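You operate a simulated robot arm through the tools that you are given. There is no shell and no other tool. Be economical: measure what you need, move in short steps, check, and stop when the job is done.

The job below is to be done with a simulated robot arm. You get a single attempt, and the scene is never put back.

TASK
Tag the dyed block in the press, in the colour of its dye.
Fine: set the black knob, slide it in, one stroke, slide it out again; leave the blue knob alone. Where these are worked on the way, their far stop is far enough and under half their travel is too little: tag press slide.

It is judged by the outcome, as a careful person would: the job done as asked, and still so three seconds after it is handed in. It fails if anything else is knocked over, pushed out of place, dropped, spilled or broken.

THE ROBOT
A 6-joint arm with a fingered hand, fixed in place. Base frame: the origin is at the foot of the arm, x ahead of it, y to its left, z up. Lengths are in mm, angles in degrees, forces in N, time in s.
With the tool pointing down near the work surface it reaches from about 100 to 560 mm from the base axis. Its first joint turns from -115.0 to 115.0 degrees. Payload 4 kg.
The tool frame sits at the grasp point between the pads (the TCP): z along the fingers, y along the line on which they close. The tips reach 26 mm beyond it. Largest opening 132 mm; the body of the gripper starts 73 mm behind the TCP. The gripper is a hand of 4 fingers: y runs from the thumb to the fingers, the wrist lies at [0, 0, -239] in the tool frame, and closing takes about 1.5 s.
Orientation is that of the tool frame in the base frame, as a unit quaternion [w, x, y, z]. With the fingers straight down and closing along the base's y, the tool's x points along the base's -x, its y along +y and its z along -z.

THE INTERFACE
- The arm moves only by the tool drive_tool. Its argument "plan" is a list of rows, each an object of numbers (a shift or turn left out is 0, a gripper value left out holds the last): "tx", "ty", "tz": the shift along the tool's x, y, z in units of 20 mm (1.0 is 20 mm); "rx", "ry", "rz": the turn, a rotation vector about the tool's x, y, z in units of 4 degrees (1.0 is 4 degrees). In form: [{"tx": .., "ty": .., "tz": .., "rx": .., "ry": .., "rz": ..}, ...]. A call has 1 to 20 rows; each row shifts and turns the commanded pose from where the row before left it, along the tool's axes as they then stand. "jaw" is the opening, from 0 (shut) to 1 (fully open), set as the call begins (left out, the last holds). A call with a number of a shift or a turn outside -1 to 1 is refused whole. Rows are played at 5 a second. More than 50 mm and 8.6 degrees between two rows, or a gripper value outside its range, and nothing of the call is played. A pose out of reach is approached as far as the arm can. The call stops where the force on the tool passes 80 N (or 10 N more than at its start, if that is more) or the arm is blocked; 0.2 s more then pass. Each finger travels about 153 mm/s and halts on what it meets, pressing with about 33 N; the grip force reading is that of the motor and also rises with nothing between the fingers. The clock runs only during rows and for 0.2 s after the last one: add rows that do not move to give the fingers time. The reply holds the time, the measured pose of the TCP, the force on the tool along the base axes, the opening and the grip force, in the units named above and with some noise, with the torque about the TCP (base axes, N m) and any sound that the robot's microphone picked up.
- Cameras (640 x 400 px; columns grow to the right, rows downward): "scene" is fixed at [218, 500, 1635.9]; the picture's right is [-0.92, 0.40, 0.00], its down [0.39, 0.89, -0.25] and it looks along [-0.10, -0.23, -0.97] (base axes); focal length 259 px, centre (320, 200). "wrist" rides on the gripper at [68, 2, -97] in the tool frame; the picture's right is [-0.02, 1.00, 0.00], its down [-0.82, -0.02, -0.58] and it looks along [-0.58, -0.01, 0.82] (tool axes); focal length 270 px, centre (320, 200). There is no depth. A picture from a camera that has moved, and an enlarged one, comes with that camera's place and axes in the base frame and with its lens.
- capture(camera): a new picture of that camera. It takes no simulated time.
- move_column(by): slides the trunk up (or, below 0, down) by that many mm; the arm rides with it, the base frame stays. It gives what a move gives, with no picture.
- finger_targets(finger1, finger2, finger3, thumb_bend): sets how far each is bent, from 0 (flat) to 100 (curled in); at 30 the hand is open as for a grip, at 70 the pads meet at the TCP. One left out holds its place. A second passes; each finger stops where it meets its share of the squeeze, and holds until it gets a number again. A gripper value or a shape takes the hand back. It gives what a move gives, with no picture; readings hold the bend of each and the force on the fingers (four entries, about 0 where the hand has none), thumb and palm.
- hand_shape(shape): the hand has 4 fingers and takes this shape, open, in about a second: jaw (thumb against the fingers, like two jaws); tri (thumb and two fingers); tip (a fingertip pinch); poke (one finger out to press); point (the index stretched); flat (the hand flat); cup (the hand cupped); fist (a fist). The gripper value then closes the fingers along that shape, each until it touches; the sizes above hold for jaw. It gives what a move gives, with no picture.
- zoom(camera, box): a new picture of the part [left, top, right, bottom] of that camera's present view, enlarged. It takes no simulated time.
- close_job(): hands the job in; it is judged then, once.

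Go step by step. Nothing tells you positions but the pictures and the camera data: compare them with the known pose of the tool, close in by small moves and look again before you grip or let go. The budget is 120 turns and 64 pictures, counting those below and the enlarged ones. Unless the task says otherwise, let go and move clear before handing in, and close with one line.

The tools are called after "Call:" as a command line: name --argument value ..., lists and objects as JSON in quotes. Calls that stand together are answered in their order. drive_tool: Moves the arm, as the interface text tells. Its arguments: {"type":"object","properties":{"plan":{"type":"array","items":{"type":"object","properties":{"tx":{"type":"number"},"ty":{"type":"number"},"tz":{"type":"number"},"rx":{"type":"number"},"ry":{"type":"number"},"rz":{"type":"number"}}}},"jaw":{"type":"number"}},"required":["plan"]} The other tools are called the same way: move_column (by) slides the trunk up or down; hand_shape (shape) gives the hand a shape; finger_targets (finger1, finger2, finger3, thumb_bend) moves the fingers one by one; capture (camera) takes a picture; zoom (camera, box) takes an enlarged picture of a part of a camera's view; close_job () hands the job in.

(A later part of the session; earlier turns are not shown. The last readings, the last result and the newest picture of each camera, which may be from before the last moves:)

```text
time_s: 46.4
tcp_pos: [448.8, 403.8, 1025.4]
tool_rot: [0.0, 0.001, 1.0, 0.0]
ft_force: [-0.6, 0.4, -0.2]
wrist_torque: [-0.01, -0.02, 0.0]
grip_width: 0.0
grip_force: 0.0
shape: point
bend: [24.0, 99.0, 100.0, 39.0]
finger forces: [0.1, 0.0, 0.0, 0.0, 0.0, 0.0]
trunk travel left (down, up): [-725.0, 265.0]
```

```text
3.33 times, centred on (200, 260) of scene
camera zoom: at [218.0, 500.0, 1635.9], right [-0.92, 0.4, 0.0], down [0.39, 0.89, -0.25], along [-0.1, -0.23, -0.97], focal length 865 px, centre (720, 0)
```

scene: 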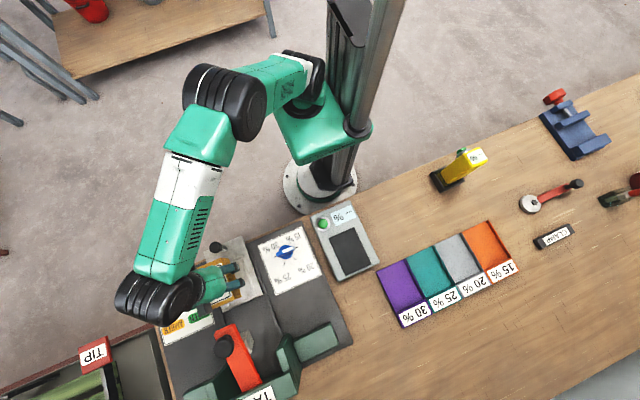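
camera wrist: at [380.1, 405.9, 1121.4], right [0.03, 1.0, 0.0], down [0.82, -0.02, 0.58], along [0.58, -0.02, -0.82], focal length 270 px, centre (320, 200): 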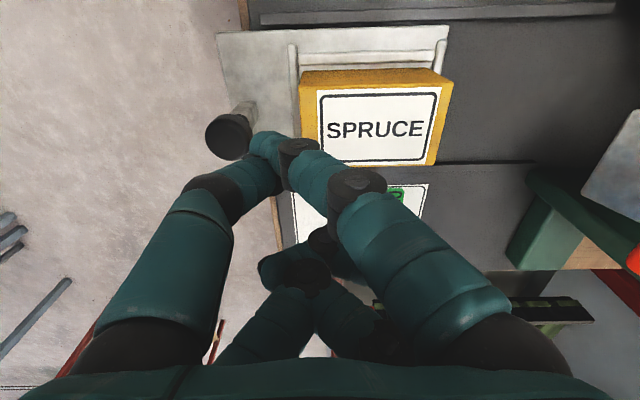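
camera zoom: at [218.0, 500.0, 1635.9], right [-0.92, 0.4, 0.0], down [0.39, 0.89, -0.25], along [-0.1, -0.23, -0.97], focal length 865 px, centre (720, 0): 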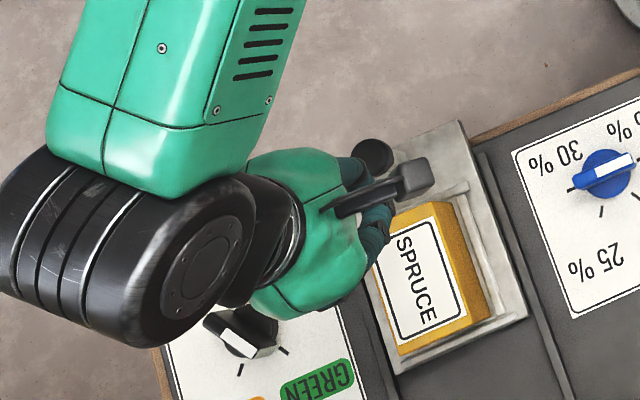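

The block sits squarely in the tray. I'll go to the jaw shape, shut, as a simple pusher for the knob, and see where the finger rows are.

Call:
drive_tool --plan '[{"tz": -1}]'

Call:
hand_shape --shape "jaw"

Call:
drive_tool --plan '[{}, {}, {}, {}, {}, {}, {}, {}]' --jaw 0

Call:
capture --camera "wrist"

```text
time_s: 46.8
tcp_pos: [448.0, 404.4, 1045.9]
tool_rot: [0.0, 0.001, 1.0, 0.0]
ft_force: [-0.1, -1.2, 0.9]
wrist_torque: [0.0, 0.0, -0.03]
grip_width: 0.4
grip_force: 0.1
shape: point
bend: [20.0, 99.0, 100.0, 41.0]
finger forces: [0.0, 0.0, 0.1, 0.1, 0.0, 0.0]
trunk travel left (down, up): [-725.0, 265.0]
```

```text
time_s: 47.7
tcp_pos: [446.6, 403.6, 1044.7]
tool_rot: [-0.001, 0.001, 1.0, 0.0]
ft_force: [0.3, -0.2, -0.7]
wrist_torque: [-0.04, 0.03, -0.01]
grip_width: 131.9
grip_force: 0.0
shape: jaw
bend: [30.0, 30.0, 30.0, 30.0]
finger forces: [0.0, 0.0, 0.0, 0.0, 0.0, 0.0]
trunk travel left (down, up): [-725.0, 265.0]
```

```text
time_s: 49.5
tcp_pos: [447.6, 403.2, 1045.1]
tool_rot: [0.0, 0.001, 1.0, 0.0]
ft_force: [-0.2, -0.4, -0.4]
wrist_torque: [0.01, 0.01, -0.04]
grip_width: 0.0
grip_force: 33.0
shape: jaw
bend: [62.0, 63.0, 63.0, 70.0]
finger forces: [0.0, 0.1, 0.0, 0.0, 0.0, 0.1]
trunk travel left (down, up): [-725.0, 265.0]
```

```text
27 pictures are left
camera wrist: at [379.5, 407.1, 1140.9], right [0.03, 1.0, 0.0], down [0.82, -0.02, 0.58], along [0.58, -0.02, -0.82], focal length 270 px, centre (320, 200)
```

wrist: 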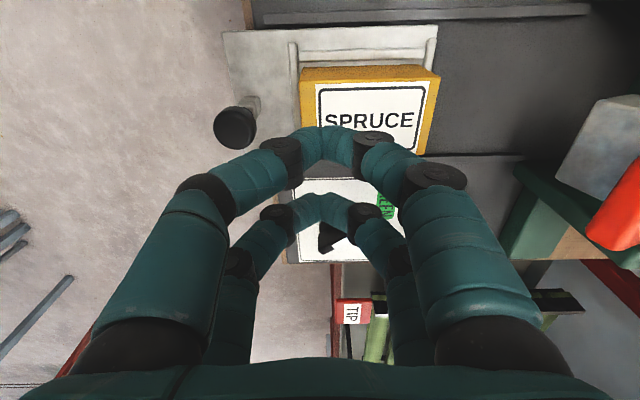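

The shut fingers form two rows at about ±22 mm along tool x, so the outer row works as the pusher. I'll tilt the hand 12° outward for reach and go to a point short of the knob.

Call:
drive_tool --plan '[{"ry": -1}, {"ry": -1}, {"ry": -1}]'

Call:
drive_tool --plan '[{"tx": -1, "ty": 0.6, "tz": 0.2}, {"tx": -1, "ty": 0.6, "tz": 0.2}, {"tx": -1, "ty": 0.55, "tz": 0.2}, {"tx": -1, "ty": 0.5, "tz": 0.2}, {"tz": 1}, {"tz": 1}]'

Call:
capture --camera "wrist"

```text
time_s: 50.3
tcp_pos: [449.5, 404.3, 1045.8]
tool_rot: [0.105, 0.001, 0.994, 0.0]
ft_force: [0.3, 0.3, -0.3]
wrist_torque: [0.03, -0.02, -0.02]
grip_width: 0.0
grip_force: 33.3
shape: jaw
bend: [62.0, 63.0, 63.0, 70.0]
finger forces: [0.0, 0.1, 0.0, 0.0, 0.0, 0.1]
trunk travel left (down, up): [-725.0, 265.0]
```

```text
time_s: 51.7
tcp_pos: [540.7, 447.8, 1009.1]
tool_rot: [0.105, 0.0, 0.995, 0.0]
ft_force: [-0.6, -0.8, -0.4]
wrist_torque: [0.01, -0.02, -0.03]
grip_width: 0.0
grip_force: 33.2
shape: jaw
bend: [62.0, 63.0, 63.0, 70.0]
finger forces: [0.0, 0.0, 0.0, 0.0, 0.1, 0.0]
trunk travel left (down, up): [-725.0, 265.0]
```

```text
26 pictures are left
camera wrist: at [453.0, 450.9, 1088.2], right [0.03, 1.0, 0.01], down [0.68, -0.02, 0.73], along [0.73, -0.02, -0.68], focal length 270 px, centre (320, 200)
```

wrist: 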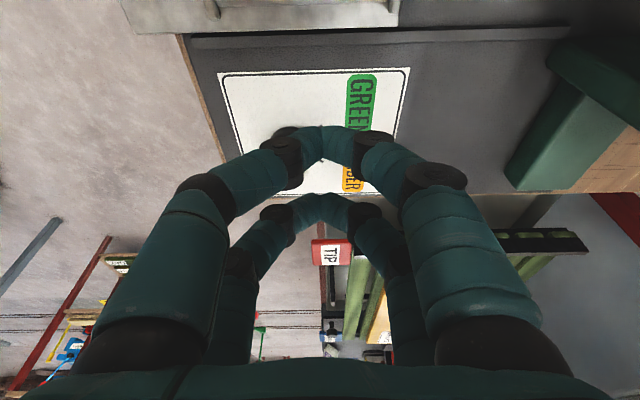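

Clear of the knob by roughly 13 mm. Descending straight down beside it.

Call:
drive_tool --plan '[{"tz": 0.97, "tx": 0.206}, {"tz": 0.97, "tx": 0.206}, {"tz": 0.97, "tx": 0.206}, {"tz": 0.8, "tx": 0.17}]'

Call:
zoom --camera "scene" --box '[120, 240, 260, 360]'

Call:
capture --camera "wrist"

```text
time_s: 52.7
tcp_pos: [539.5, 448.4, 932.9]
tool_rot: [0.105, 0.001, 0.994, 0.0]
ft_force: [0.4, 0.9, 0.0]
wrist_torque: [0.01, -0.02, 0.0]
grip_width: 0.0
grip_force: 33.1
shape: jaw
bend: [62.0, 63.0, 63.0, 70.0]
finger forces: [0.1, 0.0, 0.0, 0.0, 0.0, 0.0]
trunk travel left (down, up): [-725.0, 265.0]
```

```text
3.33 times, centred on (190, 300) of scene
camera zoom: at [218.0, 500.0, 1635.9], right [-0.92, 0.4, 0.0], down [0.39, 0.89, -0.25], along [-0.1, -0.23, -0.97], focal length 865 px, centre (753, -133)
```

zoom: 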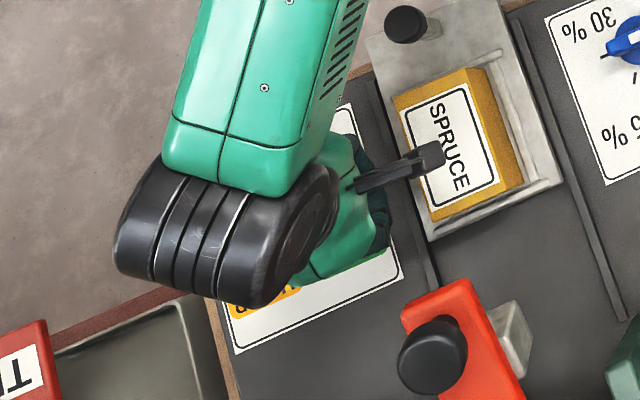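

```text
24 pictures are left
camera wrist: at [452.5, 450.8, 1012.0], right [0.03, 1.0, 0.01], down [0.68, -0.02, 0.73], along [0.73, -0.02, -0.68], focal length 270 px, centre (320, 200)
```

wrist: 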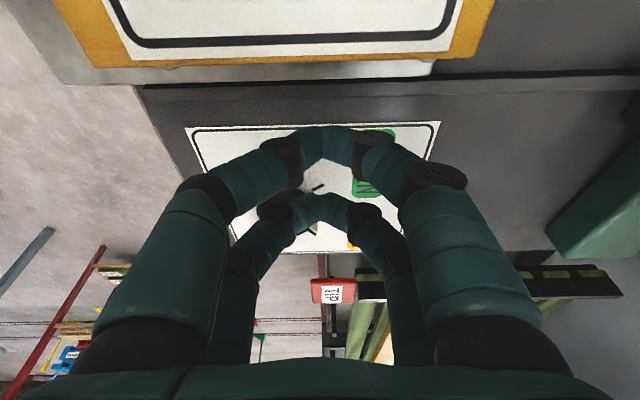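

I can see the GREEN tick just ahead of the fingers, as expected. Descending the last bit with force watch.

Call:
drive_tool --plan '[{"tz": 0.4, "tx": 0.085}, {"tz": 0.35, "tx": 0.075}]'

Call:
drive_tool --plan '[{"tx": -0.3, "tz": 0.06}, {"tx": -0.3, "tz": 0.06}, {"tx": -0.2, "tz": 0.04}]'

```text
time_s: 53.3
tcp_pos: [538.4, 449.8, 915.7]
tool_rot: [0.104, 0.001, 0.995, 0.001]
ft_force: [-0.6, 0.0, 0.8]
wrist_torque: [-0.03, -0.04, -0.01]
grip_width: 0.2
grip_force: 33.0
shape: jaw
bend: [62.0, 63.0, 63.0, 70.0]
finger forces: [0.0, 0.1, 0.0, 0.0, 0.0, 0.1]
trunk travel left (down, up): [-725.0, 265.0]
```

```text
time_s: 54.1
tcp_pos: [555.8, 447.1, 915.5]
tool_rot: [0.105, 0.001, 0.995, 0.001]
ft_force: [0.1, -0.8, 0.3]
wrist_torque: [0.0, 0.05, 0.0]
grip_width: 0.0
grip_force: 33.2
shape: jaw
bend: [62.0, 63.0, 63.0, 70.0]
finger forces: [0.1, 0.0, 0.0, 0.0, 0.0, 0.0]
trunk travel left (down, up): [-725.0, 265.0]
```

Call:
drive_tool --plan '[{"tx": -0.25, "tz": 0.1}, {"tx": -0.25, "tz": 0.1}]'

Call:
capture --camera "wrist"

```text
time_s: 54.7
tcp_pos: [568.5, 447.8, 912.8]
tool_rot: [0.105, 0.001, 0.994, 0.0]
ft_force: [-0.1, 0.3, 0.1]
wrist_torque: [0.0, -0.01, 0.03]
grip_width: 0.0
grip_force: 33.5
shape: jaw
bend: [62.0, 63.0, 63.0, 70.0]
finger forces: [0.1, 0.1, 0.0, 0.0, 0.0, 0.0]
trunk travel left (down, up): [-725.0, 265.0]
```

```text
23 pictures are left
camera wrist: at [481.0, 450.6, 992.2], right [0.03, 1.0, 0.0], down [0.68, -0.02, 0.73], along [0.73, -0.02, -0.68], focal length 270 px, centre (320, 200)
```

wrist: 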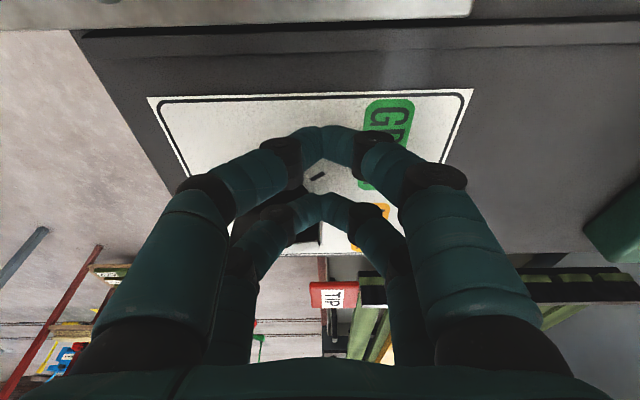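

Call:
zoom --camera "wrist" --box '[220, 120, 420, 280]'

```text
2.50 times, centred on (320, 200) of wrist
camera zoom: at [481.0, 450.6, 992.2], right [0.03, 1.0, 0.0], down [0.68, -0.02, 0.73], along [0.73, -0.02, -0.68], focal length 676 px, centre (320, 200)
```

zoom: 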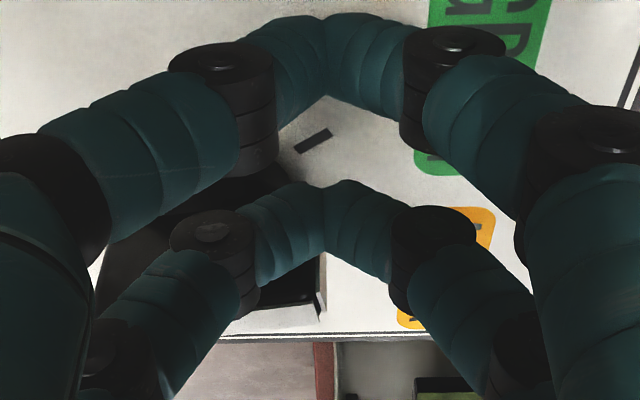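

The ridge seems already to be turning, now lying about along y, with hardly any force. I'll push a little further, then back off and look.

Call:
drive_tool --plan '[{"tx": -0.25, "tz": 0.05}, {"tx": -0.2, "tz": 0.04}]'

Call:
drive_tool --plan '[{"tx": 0.6, "tz": -0.1}, {"tx": 0.6, "tz": -0.4}, {"tx": 1, "tz": -1}, {"tx": 1, "tz": -1}, {"tx": 1, "tz": -1}]'

Call:
capture --camera "wrist"

```text
time_s: 55.3
tcp_pos: [576.5, 448.4, 913.6]
tool_rot: [0.105, 0.001, 0.994, 0.0]
ft_force: [-2.5, 1.9, -0.2]
wrist_torque: [0.02, 0.0, 0.01]
grip_width: 0.0
grip_force: 33.1
shape: jaw
bend: [62.0, 63.0, 63.0, 70.0]
finger forces: [0.0, 0.1, 2.9, 0.0, 0.1, 0.1]
trunk travel left (down, up): [-725.0, 265.0]
```

```text
time_s: 56.5
tcp_pos: [479.5, 448.3, 967.1]
tool_rot: [0.107, 0.001, 0.994, 0.002]
ft_force: [9.0, 0.9, 7.9]
wrist_torque: [0.02, -0.09, -0.06]
grip_width: 0.2
grip_force: 33.2
shape: jaw
bend: [62.0, 63.0, 63.0, 70.0]
finger forces: [0.2, 0.0, 0.1, 0.1, 0.0, 0.1]
trunk travel left (down, up): [-725.0, 265.0]
```

```text
21 pictures are left
camera wrist: at [391.6, 450.7, 1046.6], right [0.03, 1.0, 0.01], down [0.67, -0.02, 0.74], along [0.74, -0.01, -0.67], focal length 270 px, centre (320, 200)
```

wrist: 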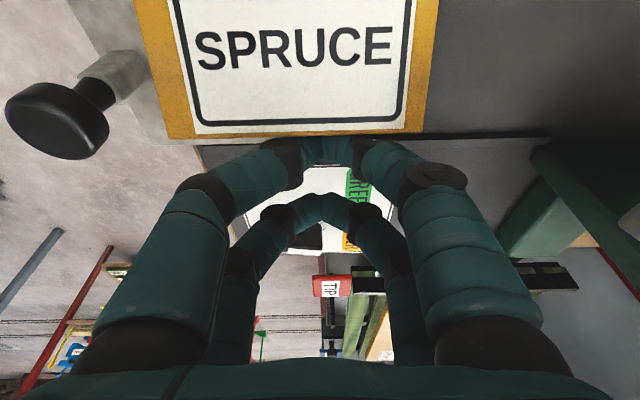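

The retreat brought the fingers against the block's edge (9 N). Moving up and away at once, then checking.

Call:
drive_tool --plan '[{"tz": -1, "tx": -0.25}, {"tz": -1, "tx": -0.21}, {"tz": -1, "tx": -0.21}, {"ry": 1}, {"ry": 1}, {"ry": 1}]'

Call:
drive_tool --plan '[{"tx": 1, "ty": -1}, {"tx": 1, "ty": -1}, {"tx": 1, "ty": -1}, {}, {}]' --jaw 1

Call:
capture --camera "wrist"

Call:
zoom --camera "scene" --box '[120, 220, 300, 340]'

```text
time_s: 57.9
tcp_pos: [481.0, 447.4, 1024.9]
tool_rot: [0.0, 0.001, 1.0, 0.0]
ft_force: [0.0, 0.4, 0.0]
wrist_torque: [-0.01, 0.02, -0.02]
grip_width: 0.0
grip_force: 33.2
shape: jaw
bend: [62.0, 63.0, 63.0, 70.0]
finger forces: [0.1, 0.0, 0.0, 0.1, 0.1, 0.0]
trunk travel left (down, up): [-725.0, 265.0]
```

```text
time_s: 59.1
tcp_pos: [418.9, 389.0, 1025.0]
tool_rot: [0.0, 0.001, 1.0, 0.001]
ft_force: [0.3, -0.6, 0.2]
wrist_torque: [-0.02, -0.02, -0.02]
grip_width: 131.8
grip_force: 0.0
shape: jaw
bend: [30.0, 30.0, 30.0, 30.0]
finger forces: [0.0, 0.0, 0.0, 0.0, 0.1, 0.0]
trunk travel left (down, up): [-725.0, 265.0]
```

```text
20 pictures are left
camera wrist: at [350.8, 391.7, 1121.5], right [0.03, 1.0, 0.0], down [0.82, -0.02, 0.58], along [0.58, -0.02, -0.82], focal length 270 px, centre (320, 200)
```

wrist: 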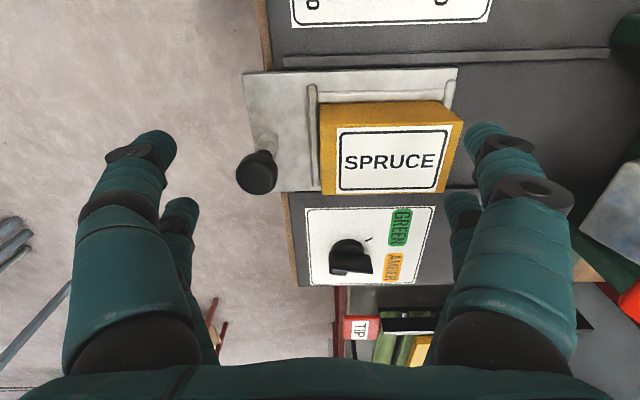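

```text
3.33 times, centred on (210, 280) of scene
camera zoom: at [218.0, 500.0, 1635.9], right [-0.92, 0.4, 0.0], down [0.39, 0.89, -0.25], along [-0.1, -0.23, -0.97], focal length 865 px, centre (687, -67)
```

zoom: 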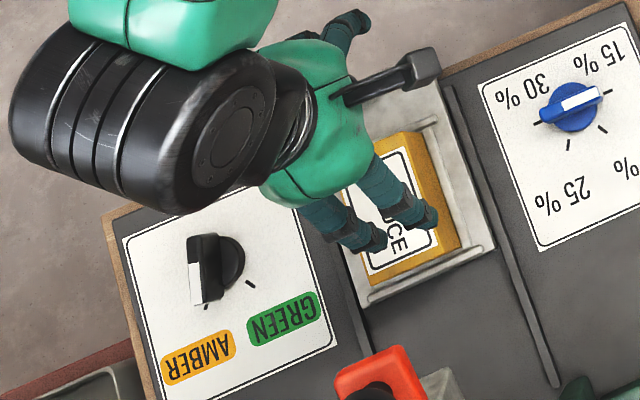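

The block still sits well, and the pointer has swung to about AMBER. I'll zoom in for a close check.

Call:
zoom --camera "wrist" --box '[290, 190, 450, 300]'

```text
3.64 times, centred on (370, 245) of wrist
camera zoom: at [350.8, 391.7, 1121.5], right [0.03, 1.0, 0.0], down [0.82, -0.02, 0.58], along [0.58, -0.02, -0.82], focal length 983 px, centre (138, 36)
```

zoom: 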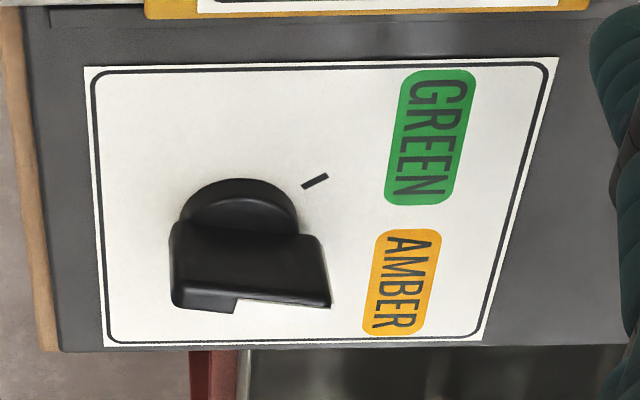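

Call:
zoom --camera "scene" --box '[145, 265, 215, 335]'

```text
5.71 times, centred on (180, 300) of scene
camera zoom: at [218.0, 500.0, 1635.9], right [-0.92, 0.4, 0.0], down [0.39, 0.89, -0.25], along [-0.1, -0.23, -0.97], focal length 1482 px, centre (1120, -371)
```

zoom: 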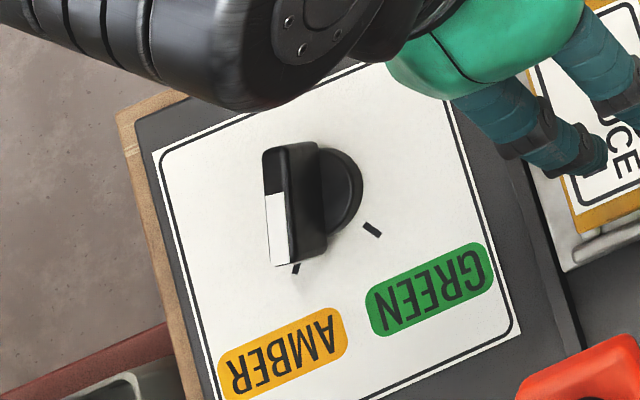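

The pointer lies between the marks, still about 25–30° short of AMBER. I'll go back the same way and push a bit further.

Call:
drive_tool --plan '[{"ry": -1}, {"ry": -1}, {"ry": -1}, {}, {}, {}, {}]' --jaw 0

Call:
drive_tool --plan '[{"tx": -0.985, "tz": 0.21, "ty": 0.475}, {"tx": -0.985, "tz": 0.21, "ty": 0.475}, {"tx": -0.985, "tz": 0.21, "ty": 0.475}, {"tx": -0.985, "tz": 0.21, "ty": 0.475}, {"tx": -0.985, "tz": 0.21, "ty": 0.475}, {"tx": -0.985, "tz": 0.21, "ty": 0.475}]'

Call:
drive_tool --plan '[{"tz": 0.9, "tx": 0.19}, {"tz": 0.9, "tx": 0.19}, {"tz": 0.9, "tx": 0.19}, {"tz": 0.9, "tx": 0.19}, {"tz": 0.9, "tx": 0.19}]'

```text
time_s: 60.7
tcp_pos: [418.6, 389.5, 1025.5]
tool_rot: [0.104, 0.001, 0.995, 0.001]
ft_force: [-0.4, 0.4, 0.5]
wrist_torque: [0.02, 0.03, 0.01]
grip_width: 0.0
grip_force: 33.1
shape: jaw
bend: [62.0, 63.0, 63.0, 70.0]
finger forces: [0.0, 0.0, 0.1, 0.0, 0.0, 0.0]
trunk travel left (down, up): [-725.0, 265.0]
```

```text
time_s: 62.1
tcp_pos: [541.4, 445.0, 1024.9]
tool_rot: [0.104, 0.001, 0.995, 0.0]
ft_force: [-0.6, 0.6, -0.2]
wrist_torque: [0.03, -0.02, 0.01]
grip_width: 0.0
grip_force: 33.1
shape: jaw
bend: [62.0, 63.0, 63.0, 70.0]
finger forces: [0.1, 0.0, 0.0, 0.0, 0.0, 0.1]
trunk travel left (down, up): [-725.0, 265.0]
```

```text
time_s: 63.3
tcp_pos: [541.7, 444.6, 933.6]
tool_rot: [0.104, 0.0, 0.995, 0.0]
ft_force: [-0.5, 0.6, -0.7]
wrist_torque: [0.01, 0.03, -0.02]
grip_width: 0.0
grip_force: 33.0
shape: jaw
bend: [62.0, 63.0, 63.0, 70.0]
finger forces: [0.0, 0.0, 0.0, 0.1, 0.0, 0.0]
trunk travel left (down, up): [-725.0, 265.0]
```

Call:
drive_tool --plan '[{"tz": 0.9, "tx": 0.19}, {"tx": -0.7, "tz": 0.15}, {"tx": -0.7, "tz": 0.15}, {"tx": -0.2, "tz": 0.05}]'

Call:
drive_tool --plan '[{"tx": -0.2, "tz": 0.05}, {"tx": -0.2, "tz": 0.05}, {"tx": -0.2, "tz": 0.05}]'

Call:
zoom --camera "wrist" --box '[220, 120, 420, 280]'

```text
time_s: 64.3
tcp_pos: [574.7, 444.9, 916.7]
tool_rot: [0.104, 0.0, 0.995, 0.001]
ft_force: [-0.1, 0.4, -0.3]
wrist_torque: [0.0, 0.01, 0.0]
grip_width: 0.0
grip_force: 32.9
shape: jaw
bend: [62.0, 63.0, 63.0, 70.0]
finger forces: [0.0, 0.0, 0.0, 0.1, 0.0, 0.1]
trunk travel left (down, up): [-725.0, 265.0]
```

```text
time_s: 65.1
tcp_pos: [581.4, 447.1, 917.9]
tool_rot: [0.105, -0.001, 0.994, 0.001]
ft_force: [-22.6, 5.6, 14.9]
wrist_torque: [-0.29, -0.19, -0.34]
grip_width: 0.1
grip_force: 33.2
shape: jaw
bend: [62.0, 62.0, 64.0, 70.0]
finger forces: [0.0, 0.0, 13.9, 0.0, 0.0, 0.0]
trunk travel left (down, up): [-725.0, 265.0]
```

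```text
2.50 times, centred on (320, 200) of wrist
camera zoom: at [494.3, 448.9, 998.4], right [0.02, 1.0, 0.01], down [0.68, -0.02, 0.74], along [0.74, -0.01, -0.68], focal length 676 px, centre (320, 200)
```

zoom: 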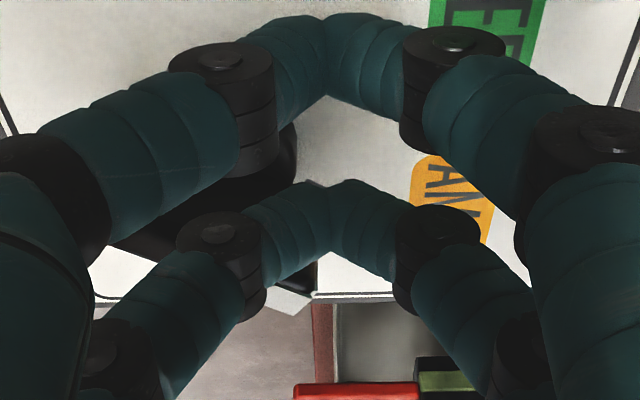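

22 N of resistance, with the pointer turned further: probably its stop. Backing off, straight up, then retreating over the block at height to check.

Call:
drive_tool --plan '[{"tx": 0.8, "tz": -0.17}, {"tz": -0.97, "tx": -0.206}, {"tz": -0.97, "tx": -0.206}, {"tz": -0.97, "tx": -0.206}, {"tz": -0.97, "tx": -0.206}, {"tz": -0.97, "tx": -0.206}, {"tz": -0.5, "tx": -0.1}]'

Call:
drive_tool --plan '[{"ry": 1, "tx": 1}, {"ry": 1, "tx": 1}, {"ry": 1, "tx": 1}, {"tx": 1}, {"tx": 1, "ty": -1}, {"tx": 1, "ty": -1}, {"tx": 0.7, "ty": -1}, {"ty": -1}]'

Call:
zoom --camera "scene" --box '[145, 265, 215, 335]'

```text
time_s: 66.7
tcp_pos: [568.3, 445.4, 1024.4]
tool_rot: [0.105, 0.001, 0.994, 0.001]
ft_force: [-0.4, -0.5, 0.5]
wrist_torque: [0.0, 0.0, -0.02]
grip_width: 0.3
grip_force: 32.9
shape: jaw
bend: [62.0, 63.0, 64.0, 70.0]
finger forces: [0.0, 0.0, 0.1, 0.0, 0.1, 0.0]
trunk travel left (down, up): [-725.0, 265.0]
```

```text
time_s: 68.5
tcp_pos: [436.2, 365.1, 1014.7]
tool_rot: [0.001, 0.001, 1.0, 0.0]
ft_force: [-0.3, 0.0, 0.2]
wrist_torque: [-0.02, -0.02, -0.01]
grip_width: 0.1
grip_force: 33.2
shape: jaw
bend: [62.0, 63.0, 64.0, 70.0]
finger forces: [0.0, 0.0, 0.0, 0.0, 0.1, 0.0]
trunk travel left (down, up): [-725.0, 265.0]
```

```text
5.71 times, centred on (180, 300) of scene
camera zoom: at [218.0, 500.0, 1635.9], right [-0.92, 0.4, 0.0], down [0.39, 0.89, -0.25], along [-0.1, -0.23, -0.97], focal length 1482 px, centre (1120, -371)
```

zoom: 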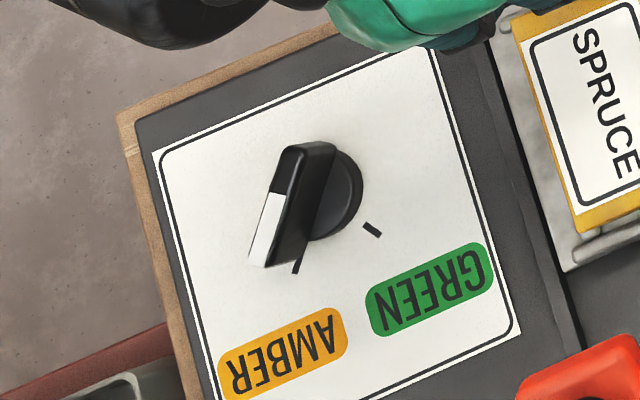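

The pointer now lines up with the AMBER mark. Next the slide knob at about (454, 338): move above it with the hand open to about 60 mm.

Call:
drive_tool --plan '[{"tx": -0.45, "ty": -0.65}, {"tx": -0.45, "ty": -0.65}, {"tz": 1}, {}, {}]' --jaw 0.47

Call:
capture --camera "wrist"

```text
time_s: 69.7
tcp_pos: [454.6, 340.2, 996.1]
tool_rot: [0.0, 0.0, 1.0, -0.001]
ft_force: [0.0, 0.6, 0.6]
wrist_torque: [0.01, 0.0, 0.02]
grip_width: 61.3
grip_force: 0.1
shape: jaw
bend: [73.0, 73.0, 73.0, 70.0]
finger forces: [0.1, 0.0, 0.0, 0.0, 0.0, 0.0]
trunk travel left (down, up): [-725.0, 265.0]
```

```text
14 pictures are left
camera wrist: at [385.7, 341.0, 1092.3], right [0.03, 1.0, 0.0], down [0.82, -0.02, 0.58], along [0.58, -0.02, -0.82], focal length 270 px, centre (320, 200)
```

wrist: 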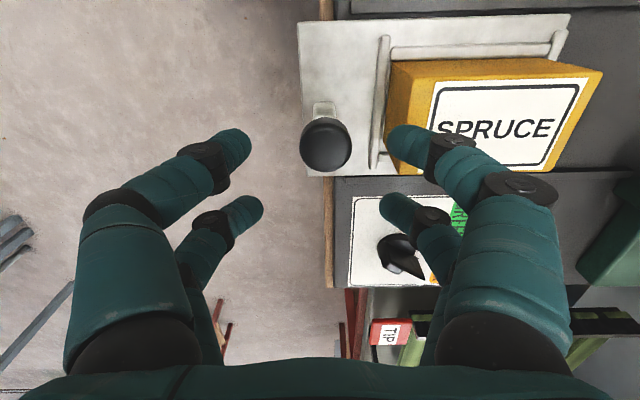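

Closing along y would foul the block with the finger joints. I'll turn the hand 90° and close along x, so the two finger rows straddle the knob and cage it along y.

Call:
drive_tool --plan '[{"rz": -1}, {"rz": -1}, {"rz": -1}, {"rz": -1}, {"rz": -1}, {"rz": -1}, {"rz": -1}, {"rz": -1}, {"rz": -1}, {"rz": -1}, {"rz": -1}, {"rz": -1}, {"rz": -1}, {"rz": -1}, {"rz": -1}, {"rz": -1}, {"rz": -1}, {"rz": -1}, {"rz": -1}, {"rz": -1}]'

Call:
drive_tool --plan '[{"rz": -1}, {"rz": -1}, {"rz": -0.5}, {"tz": 0.75}, {"tz": 0.75}]'

Call:
capture --camera "wrist"

```text
time_s: 73.9
tcp_pos: [454.1, 338.5, 995.6]
tool_rot: [0.0, -0.642, 0.766, 0.0]
ft_force: [-0.2, 0.1, -0.8]
wrist_torque: [0.0, -0.03, -0.01]
grip_width: 61.3
grip_force: 0.0
shape: jaw
bend: [73.0, 73.0, 73.0, 70.0]
finger forces: [0.0, 0.1, 0.1, 0.0, 0.0, 0.1]
trunk travel left (down, up): [-725.0, 265.0]
```

```text
time_s: 75.1
tcp_pos: [453.8, 339.9, 964.0]
tool_rot: [0.0, -0.707, 0.707, -0.001]
ft_force: [0.3, -0.5, 1.8]
wrist_torque: [0.0, -0.05, 0.01]
grip_width: 61.6
grip_force: 0.0
shape: jaw
bend: [73.0, 73.0, 73.0, 70.0]
finger forces: [0.0, 0.1, 0.0, 0.1, 0.1, 0.1]
trunk travel left (down, up): [-725.0, 265.0]
```

```text
13 pictures are left
camera wrist: at [452.3, 272.8, 1059.4], right [-1.0, 0.03, 0.0], down [0.02, 0.82, 0.58], along [0.02, 0.58, -0.82], focal length 270 px, centre (320, 200)
```

wrist: 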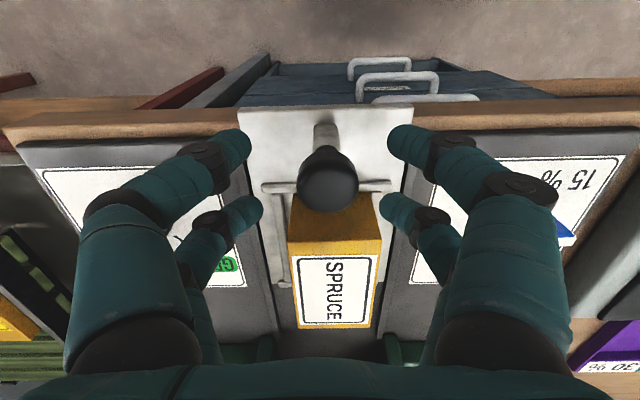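

Knob nicely between fingers; small correction, descend and close.

Call:
drive_tool --plan '[{"tx": -0.2, "ty": 0.1, "tz": 0.3}, {"tz": 0.6}, {"tz": 0.6}, {"tz": 0.4}]'

Call:
drive_tool --plan '[{}, {}, {}, {}, {}, {}]' --jaw 0

Call:
capture --camera "wrist"

```text
time_s: 76.1
tcp_pos: [452.5, 345.1, 927.6]
tool_rot: [0.001, -0.706, 0.708, 0.001]
ft_force: [-0.6, 0.8, -0.6]
wrist_torque: [0.0, 0.0, -0.01]
grip_width: 61.4
grip_force: 0.0
shape: jaw
bend: [73.0, 73.0, 73.0, 70.0]
finger forces: [0.1, 0.1, 0.0, 0.1, 0.1, 0.0]
trunk travel left (down, up): [-725.0, 265.0]
```

```text
time_s: 77.5
tcp_pos: [451.4, 345.9, 928.3]
tool_rot: [0.0, -0.706, 0.708, 0.0]
ft_force: [-1.0, -0.4, -1.2]
wrist_torque: [-0.03, 0.0, -0.02]
grip_width: 0.0
grip_force: 33.1
shape: jaw
bend: [63.0, 63.0, 63.0, 70.0]
finger forces: [0.0, 0.0, 0.0, 0.0, 0.0, 0.1]
trunk travel left (down, up): [-725.0, 265.0]
```

```text
12 pictures are left
camera wrist: at [450.6, 277.3, 1023.5], right [-1.0, 0.03, 0.0], down [0.02, 0.82, 0.58], along [0.02, 0.58, -0.82], focal length 270 px, centre (320, 200)
```

wrist: 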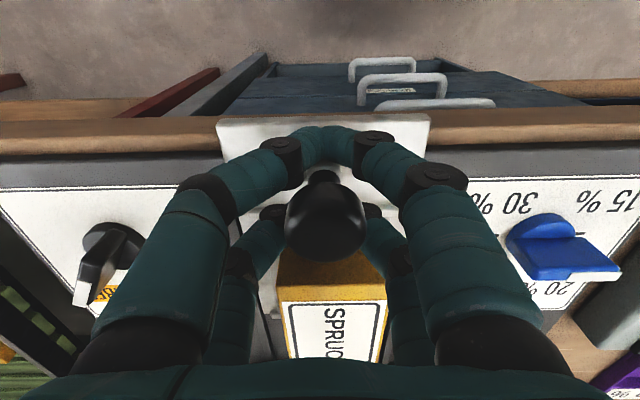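

The shut finger rows now stand either side of the knob, caging it along y. Pushing the slide in (+y) in measured steps.

Call:
drive_tool --plan '[{"tx": -0.6}, {"tx": -0.6}, {"tx": -0.6}, {"tx": -0.6}]'

Call:
drive_tool --plan '[{"tx": -0.6}, {"tx": -0.6}, {"tx": -0.6}]'

Call:
capture --camera "scene"

```text
time_s: 78.5
tcp_pos: [451.5, 393.6, 927.9]
tool_rot: [-0.001, -0.706, 0.708, -0.001]
ft_force: [0.9, -1.0, -0.5]
wrist_torque: [0.0, 0.0, 0.03]
grip_width: 0.0
grip_force: 33.4
shape: jaw
bend: [63.0, 63.0, 63.0, 70.0]
finger forces: [0.0, 0.0, 0.1, 0.0, 0.1, 0.0]
trunk travel left (down, up): [-725.0, 265.0]
```

```text
time_s: 79.3
tcp_pos: [453.2, 427.7, 927.9]
tool_rot: [0.0, -0.707, 0.707, 0.0]
ft_force: [-0.1, -0.9, -0.8]
wrist_torque: [0.02, 0.0, 0.02]
grip_width: 0.0
grip_force: 33.4
shape: jaw
bend: [63.0, 63.0, 63.0, 70.0]
finger forces: [0.0, 0.0, 0.1, 0.0, 0.0, 0.0]
trunk travel left (down, up): [-725.0, 265.0]
```

```text
11 pictures are left
```

scene: 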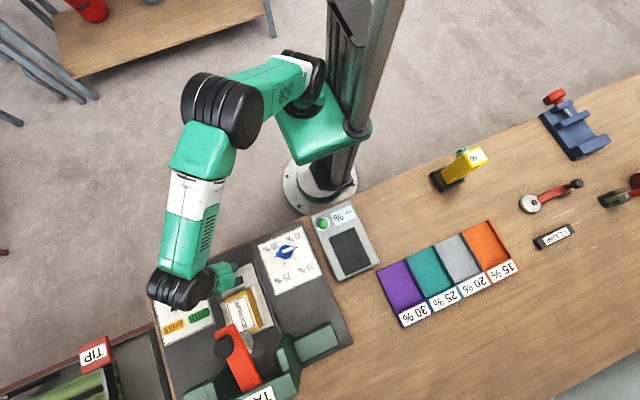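

The slide moves freely with the block. Continuing to the far stop.

Call:
drive_tool --plan '[{"tx": -0.5}, {"tx": -0.5}, {"tx": -0.5}]'

Call:
drive_tool --plan '[{"tx": -0.4}, {"tx": -0.4}]'

```text
time_s: 80.1
tcp_pos: [452.7, 456.1, 928.0]
tool_rot: [0.0, 0.707, -0.707, 0.0]
ft_force: [-0.6, -0.4, 0.4]
wrist_torque: [0.0, -0.02, 0.0]
grip_width: 0.0
grip_force: 33.4
shape: jaw
bend: [63.0, 63.0, 63.0, 70.0]
finger forces: [0.1, 0.0, 0.1, 0.0, 0.1, 0.0]
trunk travel left (down, up): [-725.0, 265.0]
```

```text
time_s: 80.7
tcp_pos: [454.2, 467.9, 926.8]
tool_rot: [-0.003, -0.706, 0.708, -0.002]
ft_force: [-1.4, -27.3, -0.8]
wrist_torque: [-0.44, 0.04, 0.15]
grip_width: 0.0
grip_force: 32.8
shape: jaw
bend: [63.0, 63.0, 63.0, 70.0]
finger forces: [0.0, 0.0, 0.0, 0.1, 0.0, 0.1]
trunk travel left (down, up): [-725.0, 265.0]
```

A firm stop at about 120 mm of travel. Checking the picture before letting go.

Call:
capture --camera "wrist"

Call:
zoom --camera "scene" --box '[160, 260, 320, 400]'

```text
10 pictures are left
camera wrist: at [451.8, 400.7, 1022.8], right [-1.0, 0.03, 0.0], down [0.03, 0.82, 0.57], along [0.01, 0.57, -0.82], focal length 270 px, centre (320, 200)
```

wrist: 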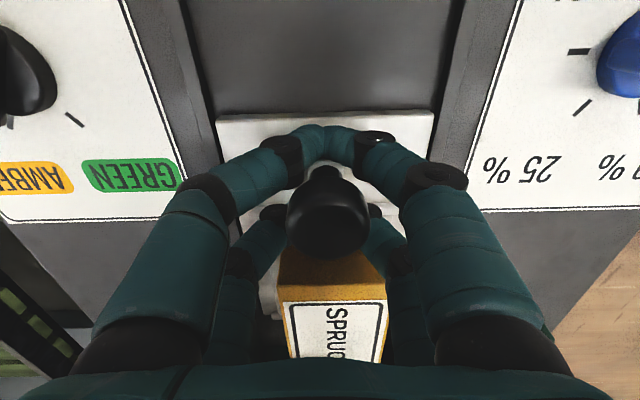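

```text
2.86 times, centred on (240, 330) of scene
camera zoom: at [218.0, 500.0, 1635.9], right [-0.92, 0.4, 0.0], down [0.39, 0.89, -0.25], along [-0.1, -0.23, -0.97], focal length 741 px, centre (549, -171)
```

zoom: 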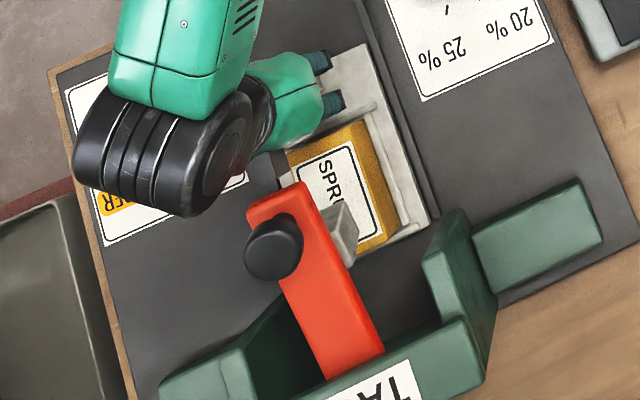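

The slide is fully in and the block is under the stamp. The lever knob top is at about (448, 559, 1083). I'll open the fingers and ride up on the trunk.

Call:
drive_tool --plan '[{"tx": 0.25}, {}, {}, {}]' --jaw 0.5

Call:
move_column --by 215

Call:
drive_tool --plan '[{"tx": -0.9}, {"tx": -0.9}, {"tx": -0.9}, {"tx": -0.9, "ty": 0.25}, {}, {}]' --jaw 0

Call:
capture --camera "wrist"

```text
time_s: 81.7
tcp_pos: [453.4, 469.1, 926.1]
tool_rot: [0.0, -0.707, 0.707, 0.001]
ft_force: [0.3, -0.4, 0.3]
wrist_torque: [-0.04, 0.03, 0.01]
grip_width: 65.5
grip_force: 0.1
shape: jaw
bend: [73.0, 73.0, 73.0, 70.0]
finger forces: [0.1, 0.0, 0.0, 0.1, 0.0, 0.0]
trunk travel left (down, up): [-725.0, 265.0]
```

```text
time_s: 84.0
tcp_pos: [451.3, 467.5, 1142.5]
tool_rot: [0.001, -0.706, 0.708, 0.001]
ft_force: [-0.8, 0.2, -0.6]
wrist_torque: [0.03, 0.03, -0.02]
grip_width: 65.2
grip_force: 0.1
shape: jaw
bend: [73.0, 73.0, 73.0, 70.0]
finger forces: [0.1, 0.0, 0.0, 0.0, 0.0, 0.0]
trunk travel left (down, up): [-940.0, 50.0]
```

```text
time_s: 85.4
tcp_pos: [450.4, 539.7, 1142.5]
tool_rot: [0.001, -0.706, 0.708, 0.0]
ft_force: [-0.4, 0.6, -0.5]
wrist_torque: [0.0, 0.01, -0.01]
grip_width: 0.0
grip_force: 33.4
shape: jaw
bend: [63.0, 64.0, 64.0, 70.0]
finger forces: [0.0, 0.0, 0.0, 0.0, 0.0, 0.1]
trunk travel left (down, up): [-940.0, 50.0]
```

```text
8 pictures are left
camera wrist: at [447.0, 473.1, 1238.1], right [-1.0, 0.03, 0.0], down [0.02, 0.82, 0.58], along [0.02, 0.58, -0.82], focal length 270 px, centre (320, 200)
```

wrist: 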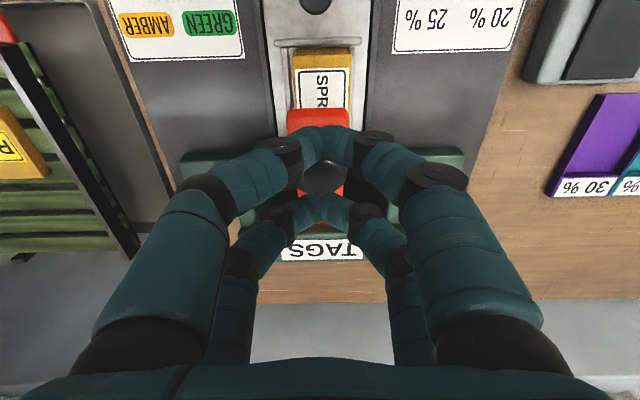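

The knob is just ahead, at y≈562. I'll move over it and press the lever down in a single stroke until it stops.

Call:
drive_tool --plan '[{"tx": -0.5, "ty": 0.07}, {"tx": -0.45}, {"tz": 0.6}, {"tz": 0.5}]'

Call:
drive_tool --plan '[{"tz": 0.5}, {"tz": 0.5}, {"tz": 0.5, "tx": 0.08}, {"tz": 0.5, "tx": 0.08}, {"tz": 0.5, "tx": 0.08}, {"tz": 0.5, "tx": 0.08}, {"tz": 0.5, "tx": 0.08}, {"tz": 0.5, "tx": 0.08}, {"tz": 0.5, "tx": 0.08}, {"tz": 0.5, "tx": 0.05}]'

```text
time_s: 86.4
tcp_pos: [445.8, 559.3, 1120.5]
tool_rot: [0.0, -0.706, 0.708, 0.0]
ft_force: [-0.2, -0.5, 0.8]
wrist_torque: [-0.01, 0.0, -0.01]
grip_width: 0.0
grip_force: 33.5
shape: jaw
bend: [63.0, 64.0, 64.0, 70.0]
finger forces: [0.0, 0.1, 0.1, 0.0, 0.0, 0.1]
trunk travel left (down, up): [-940.0, 50.0]
```

```text
time_s: 88.6
tcp_pos: [441.4, 544.7, 1032.8]
tool_rot: [0.009, -0.707, 0.707, 0.001]
ft_force: [-15.2, -16.9, 66.0]
wrist_torque: [-1.09, 0.1, -0.08]
grip_width: 0.2
grip_force: 33.1
shape: jaw
bend: [68.0, 64.0, 66.0, 75.0]
finger forces: [0.0, 0.1, 0.0, 0.0, 108.6, 0.0]
trunk travel left (down, up): [-940.0, 50.0]
```

66 N of resistance near the bottom. Checking how far the lever has gone before letting up.

Call:
capture --camera "wrist"

Call:
zoom --camera "scene" --box '[160, 260, 320, 400]'

```text
7 pictures are left
camera wrist: at [439.5, 475.9, 1128.4], right [-1.0, 0.03, -0.01], down [0.01, 0.81, 0.59], along [0.02, 0.59, -0.81], focal length 270 px, centre (320, 200)
```

wrist: 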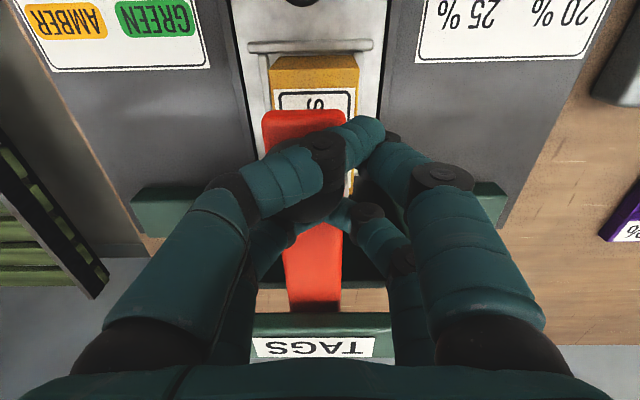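

```text
2.86 times, centred on (240, 330) of scene
camera zoom: at [218.0, 500.0, 1635.9], right [-0.92, 0.4, 0.0], down [0.39, 0.89, -0.25], along [-0.1, -0.23, -0.97], focal length 741 px, centre (549, -171)
```

zoom: 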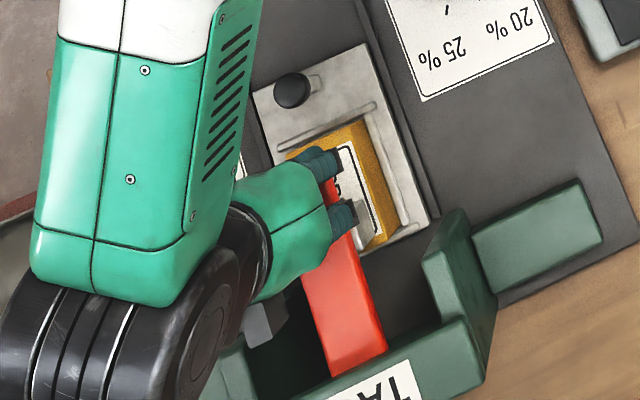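

The lever is well down. I'll press on a touch more, without release, to confirm it's at its stop.

Call:
drive_tool --plan '[{"tz": 0.3}, {"tz": 0.3}, {"tz": 0.3}, {}]'

```text
time_s: 89.0
tcp_pos: [441.9, 545.2, 1033.4]
tool_rot: [0.01, -0.707, 0.707, 0.002]
ft_force: [-23.2, -25.3, 38.5]
wrist_torque: [-0.76, 0.19, -0.25]
grip_width: 0.0
grip_force: 32.9
shape: jaw
bend: [68.0, 64.0, 66.0, 74.0]
finger forces: [0.0, 0.0, 0.0, 0.0, 91.5, 0.0]
trunk travel left (down, up): [-940.0, 50.0]
stopped in row 2: the force on the tool passed its limit at 84 N (the readings are from after the stop); the commanded pose is now the measured one
```

No further motion: the lever is at its stop. Now raising the hand clear and looking at the block.

Call:
drive_tool --plan '[{"tz": -0.5}, {"tz": -0.5}, {"tz": -0.7}, {"tz": -1}, {"tz": -1}, {"tz": -1}, {"tz": -1}, {"tx": 1}, {"tx": 1}, {"tx": 1}, {"tx": 1}]'

Call:
zoom --camera "scene" --box '[160, 260, 320, 400]'

```text
time_s: 90.3
tcp_pos: [440.7, 563.5, 1089.4]
tool_rot: [-0.002, 0.711, -0.703, -0.008]
ft_force: [0.1, 40.3, -34.7]
wrist_torque: [0.46, 0.17, 0.57]
grip_width: 0.0
grip_force: 33.0
shape: jaw
bend: [63.0, 64.0, 58.0, 73.0]
finger forces: [0.0, 0.1, 72.7, 0.1, 0.1, 0.0]
trunk travel left (down, up): [-940.0, 50.0]
stopped in row 6: the force on the tool passed its limit at 86 N (the readings are from after the stop); the commanded pose is now the measured one
```

```text
2.86 times, centred on (240, 330) of scene
camera zoom: at [218.0, 500.0, 1635.9], right [-0.92, 0.4, 0.0], down [0.39, 0.89, -0.25], along [-0.1, -0.23, -0.97], focal length 741 px, centre (549, -171)
```

zoom: 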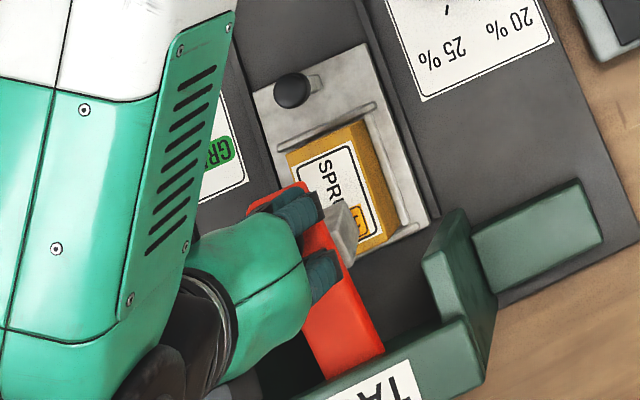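

The amber tag is on the block. The fingers are hooked around the returned lever's knob; I'll ease down slightly, open, and then rise free.

Call:
drive_tool --plan '[{"tz": 0.2}, {}]'

Call:
drive_tool --plan '[{}, {}, {}, {}, {}]' --jaw 0.6

Call:
drive_tool --plan '[{"tz": -0.5}, {"tz": -0.5}, {"tz": -0.5}, {"tz": -0.5}]'

```text
time_s: 90.9
tcp_pos: [441.9, 563.3, 1090.6]
tool_rot: [-0.004, 0.71, -0.704, -0.006]
ft_force: [-5.3, 42.2, -33.6]
wrist_torque: [0.41, 0.27, 0.58]
grip_width: 0.0
grip_force: 33.0
shape: jaw
bend: [63.0, 64.0, 59.0, 73.0]
finger forces: [0.0, 0.0, 73.7, 0.0, 0.0, 0.1]
trunk travel left (down, up): [-940.0, 50.0]
```

```text
time_s: 92.1
tcp_pos: [442.4, 553.3, 1095.9]
tool_rot: [-0.004, 0.709, -0.705, -0.005]
ft_force: [-1.0, -0.3, -0.7]
wrist_torque: [-0.03, 0.04, 0.01]
grip_width: 78.7
grip_force: 0.0
shape: jaw
bend: [71.0, 71.0, 71.0, 70.0]
finger forces: [0.0, 0.0, 0.0, 0.0, 0.0, 0.0]
trunk travel left (down, up): [-940.0, 50.0]
```

```text
time_s: 93.1
tcp_pos: [441.7, 552.6, 1136.7]
tool_rot: [-0.003, 0.709, -0.705, -0.005]
ft_force: [0.1, 0.8, -0.3]
wrist_torque: [0.0, 0.02, 0.02]
grip_width: 78.7
grip_force: 0.0
shape: jaw
bend: [71.0, 71.0, 71.0, 70.0]
finger forces: [0.0, 0.0, 0.0, 0.1, 0.0, 0.0]
trunk travel left (down, up): [-940.0, 50.0]
```

Free. Back over the slide's knob and down part way to recheck alignment.

Call:
drive_tool --plan '[{"tx": 0.9, "ty": -0.12}, {"tx": 0.9, "ty": -0.12}, {"tx": 0.9, "ty": -0.12}, {"tx": 0.9, "ty": -0.12}, {"tx": 0.75}, {}]'

Call:
move_column --by -170

Call:
capture --camera "wrist"

```text
time_s: 94.5
tcp_pos: [451.3, 465.4, 1134.5]
tool_rot: [-0.004, 0.709, -0.706, -0.006]
ft_force: [0.8, -0.2, 0.5]
wrist_torque: [0.0, 0.0, 0.04]
grip_width: 78.9
grip_force: 0.0
shape: jaw
bend: [71.0, 71.0, 71.0, 70.0]
finger forces: [0.0, 0.1, 0.0, 0.0, 0.0, 0.0]
trunk travel left (down, up): [-940.0, 50.0]
```

```text
time_s: 96.4
tcp_pos: [451.0, 465.4, 963.7]
tool_rot: [-0.005, 0.709, -0.705, -0.005]
ft_force: [0.2, -0.4, 0.0]
wrist_torque: [-0.05, 0.04, 0.0]
grip_width: 79.0
grip_force: 0.0
shape: jaw
bend: [71.0, 71.0, 71.0, 70.0]
finger forces: [0.0, 0.0, 0.1, 0.1, 0.0, 0.1]
trunk travel left (down, up): [-770.0, 220.0]
```

```text
4 pictures are left
camera wrist: at [451.1, 396.6, 1059.3], right [-1.0, 0.02, 0.0], down [0.02, 0.81, 0.59], along [0.01, 0.59, -0.81], focal length 270 px, centre (320, 200)
```

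wrist: 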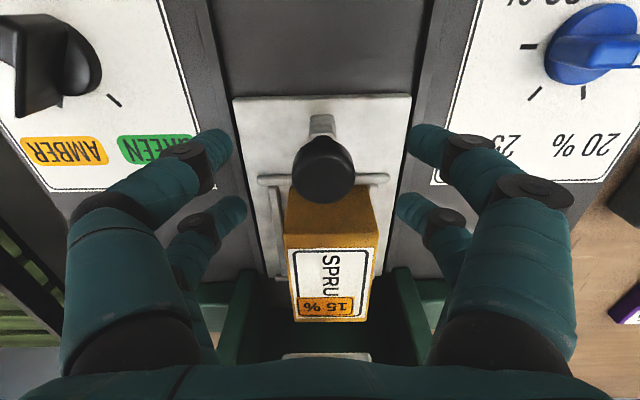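

The amber 15 % tag is clearly on the block. The knob is aligned, so I'll descend, close around it and pull the slide out.

Call:
drive_tool --plan '[{"tz": 0.6}, {"tz": 0.6}, {"tz": 0.6}]'

Call:
drive_tool --plan '[{}, {}, {}, {}, {}, {}]' --jaw 0

Call:
drive_tool --plan '[{"tx": 0.6}, {"tx": 0.6}, {"tx": 0.6}, {"tx": 0.6}, {"tx": 0.6}, {"tx": 0.6}, {"tx": 0.6}, {"tx": 0.6}]'

```text
time_s: 97.2
tcp_pos: [451.5, 467.4, 927.2]
tool_rot: [-0.005, 0.709, -0.705, -0.006]
ft_force: [-0.1, -0.1, 0.5]
wrist_torque: [0.03, 0.0, -0.01]
grip_width: 78.9
grip_force: 0.1
shape: jaw
bend: [71.0, 71.0, 71.0, 70.0]
finger forces: [0.0, 0.0, 0.0, 0.1, 0.1, 0.0]
trunk travel left (down, up): [-770.0, 220.0]
```

```text
time_s: 98.6
tcp_pos: [451.5, 466.0, 927.3]
tool_rot: [-0.003, 0.709, -0.705, -0.005]
ft_force: [-0.3, -4.8, -1.8]
wrist_torque: [-0.07, 0.02, 0.01]
grip_width: 0.0
grip_force: 33.0
shape: jaw
bend: [72.0, 62.0, 62.0, 72.0]
finger forces: [0.1, 0.0, 0.1, 0.0, 0.0, 0.1]
trunk travel left (down, up): [-770.0, 220.0]
```

```text
time_s: 100.4
tcp_pos: [449.4, 369.9, 926.2]
tool_rot: [-0.003, 0.709, -0.705, -0.006]
ft_force: [0.0, 0.3, 0.0]
wrist_torque: [0.01, -0.02, 0.02]
grip_width: 0.0
grip_force: 32.7
shape: jaw
bend: [72.0, 62.0, 62.0, 72.0]
finger forces: [0.0, 0.0, 0.0, 0.1, 0.0, 0.1]
trunk travel left (down, up): [-770.0, 220.0]
```

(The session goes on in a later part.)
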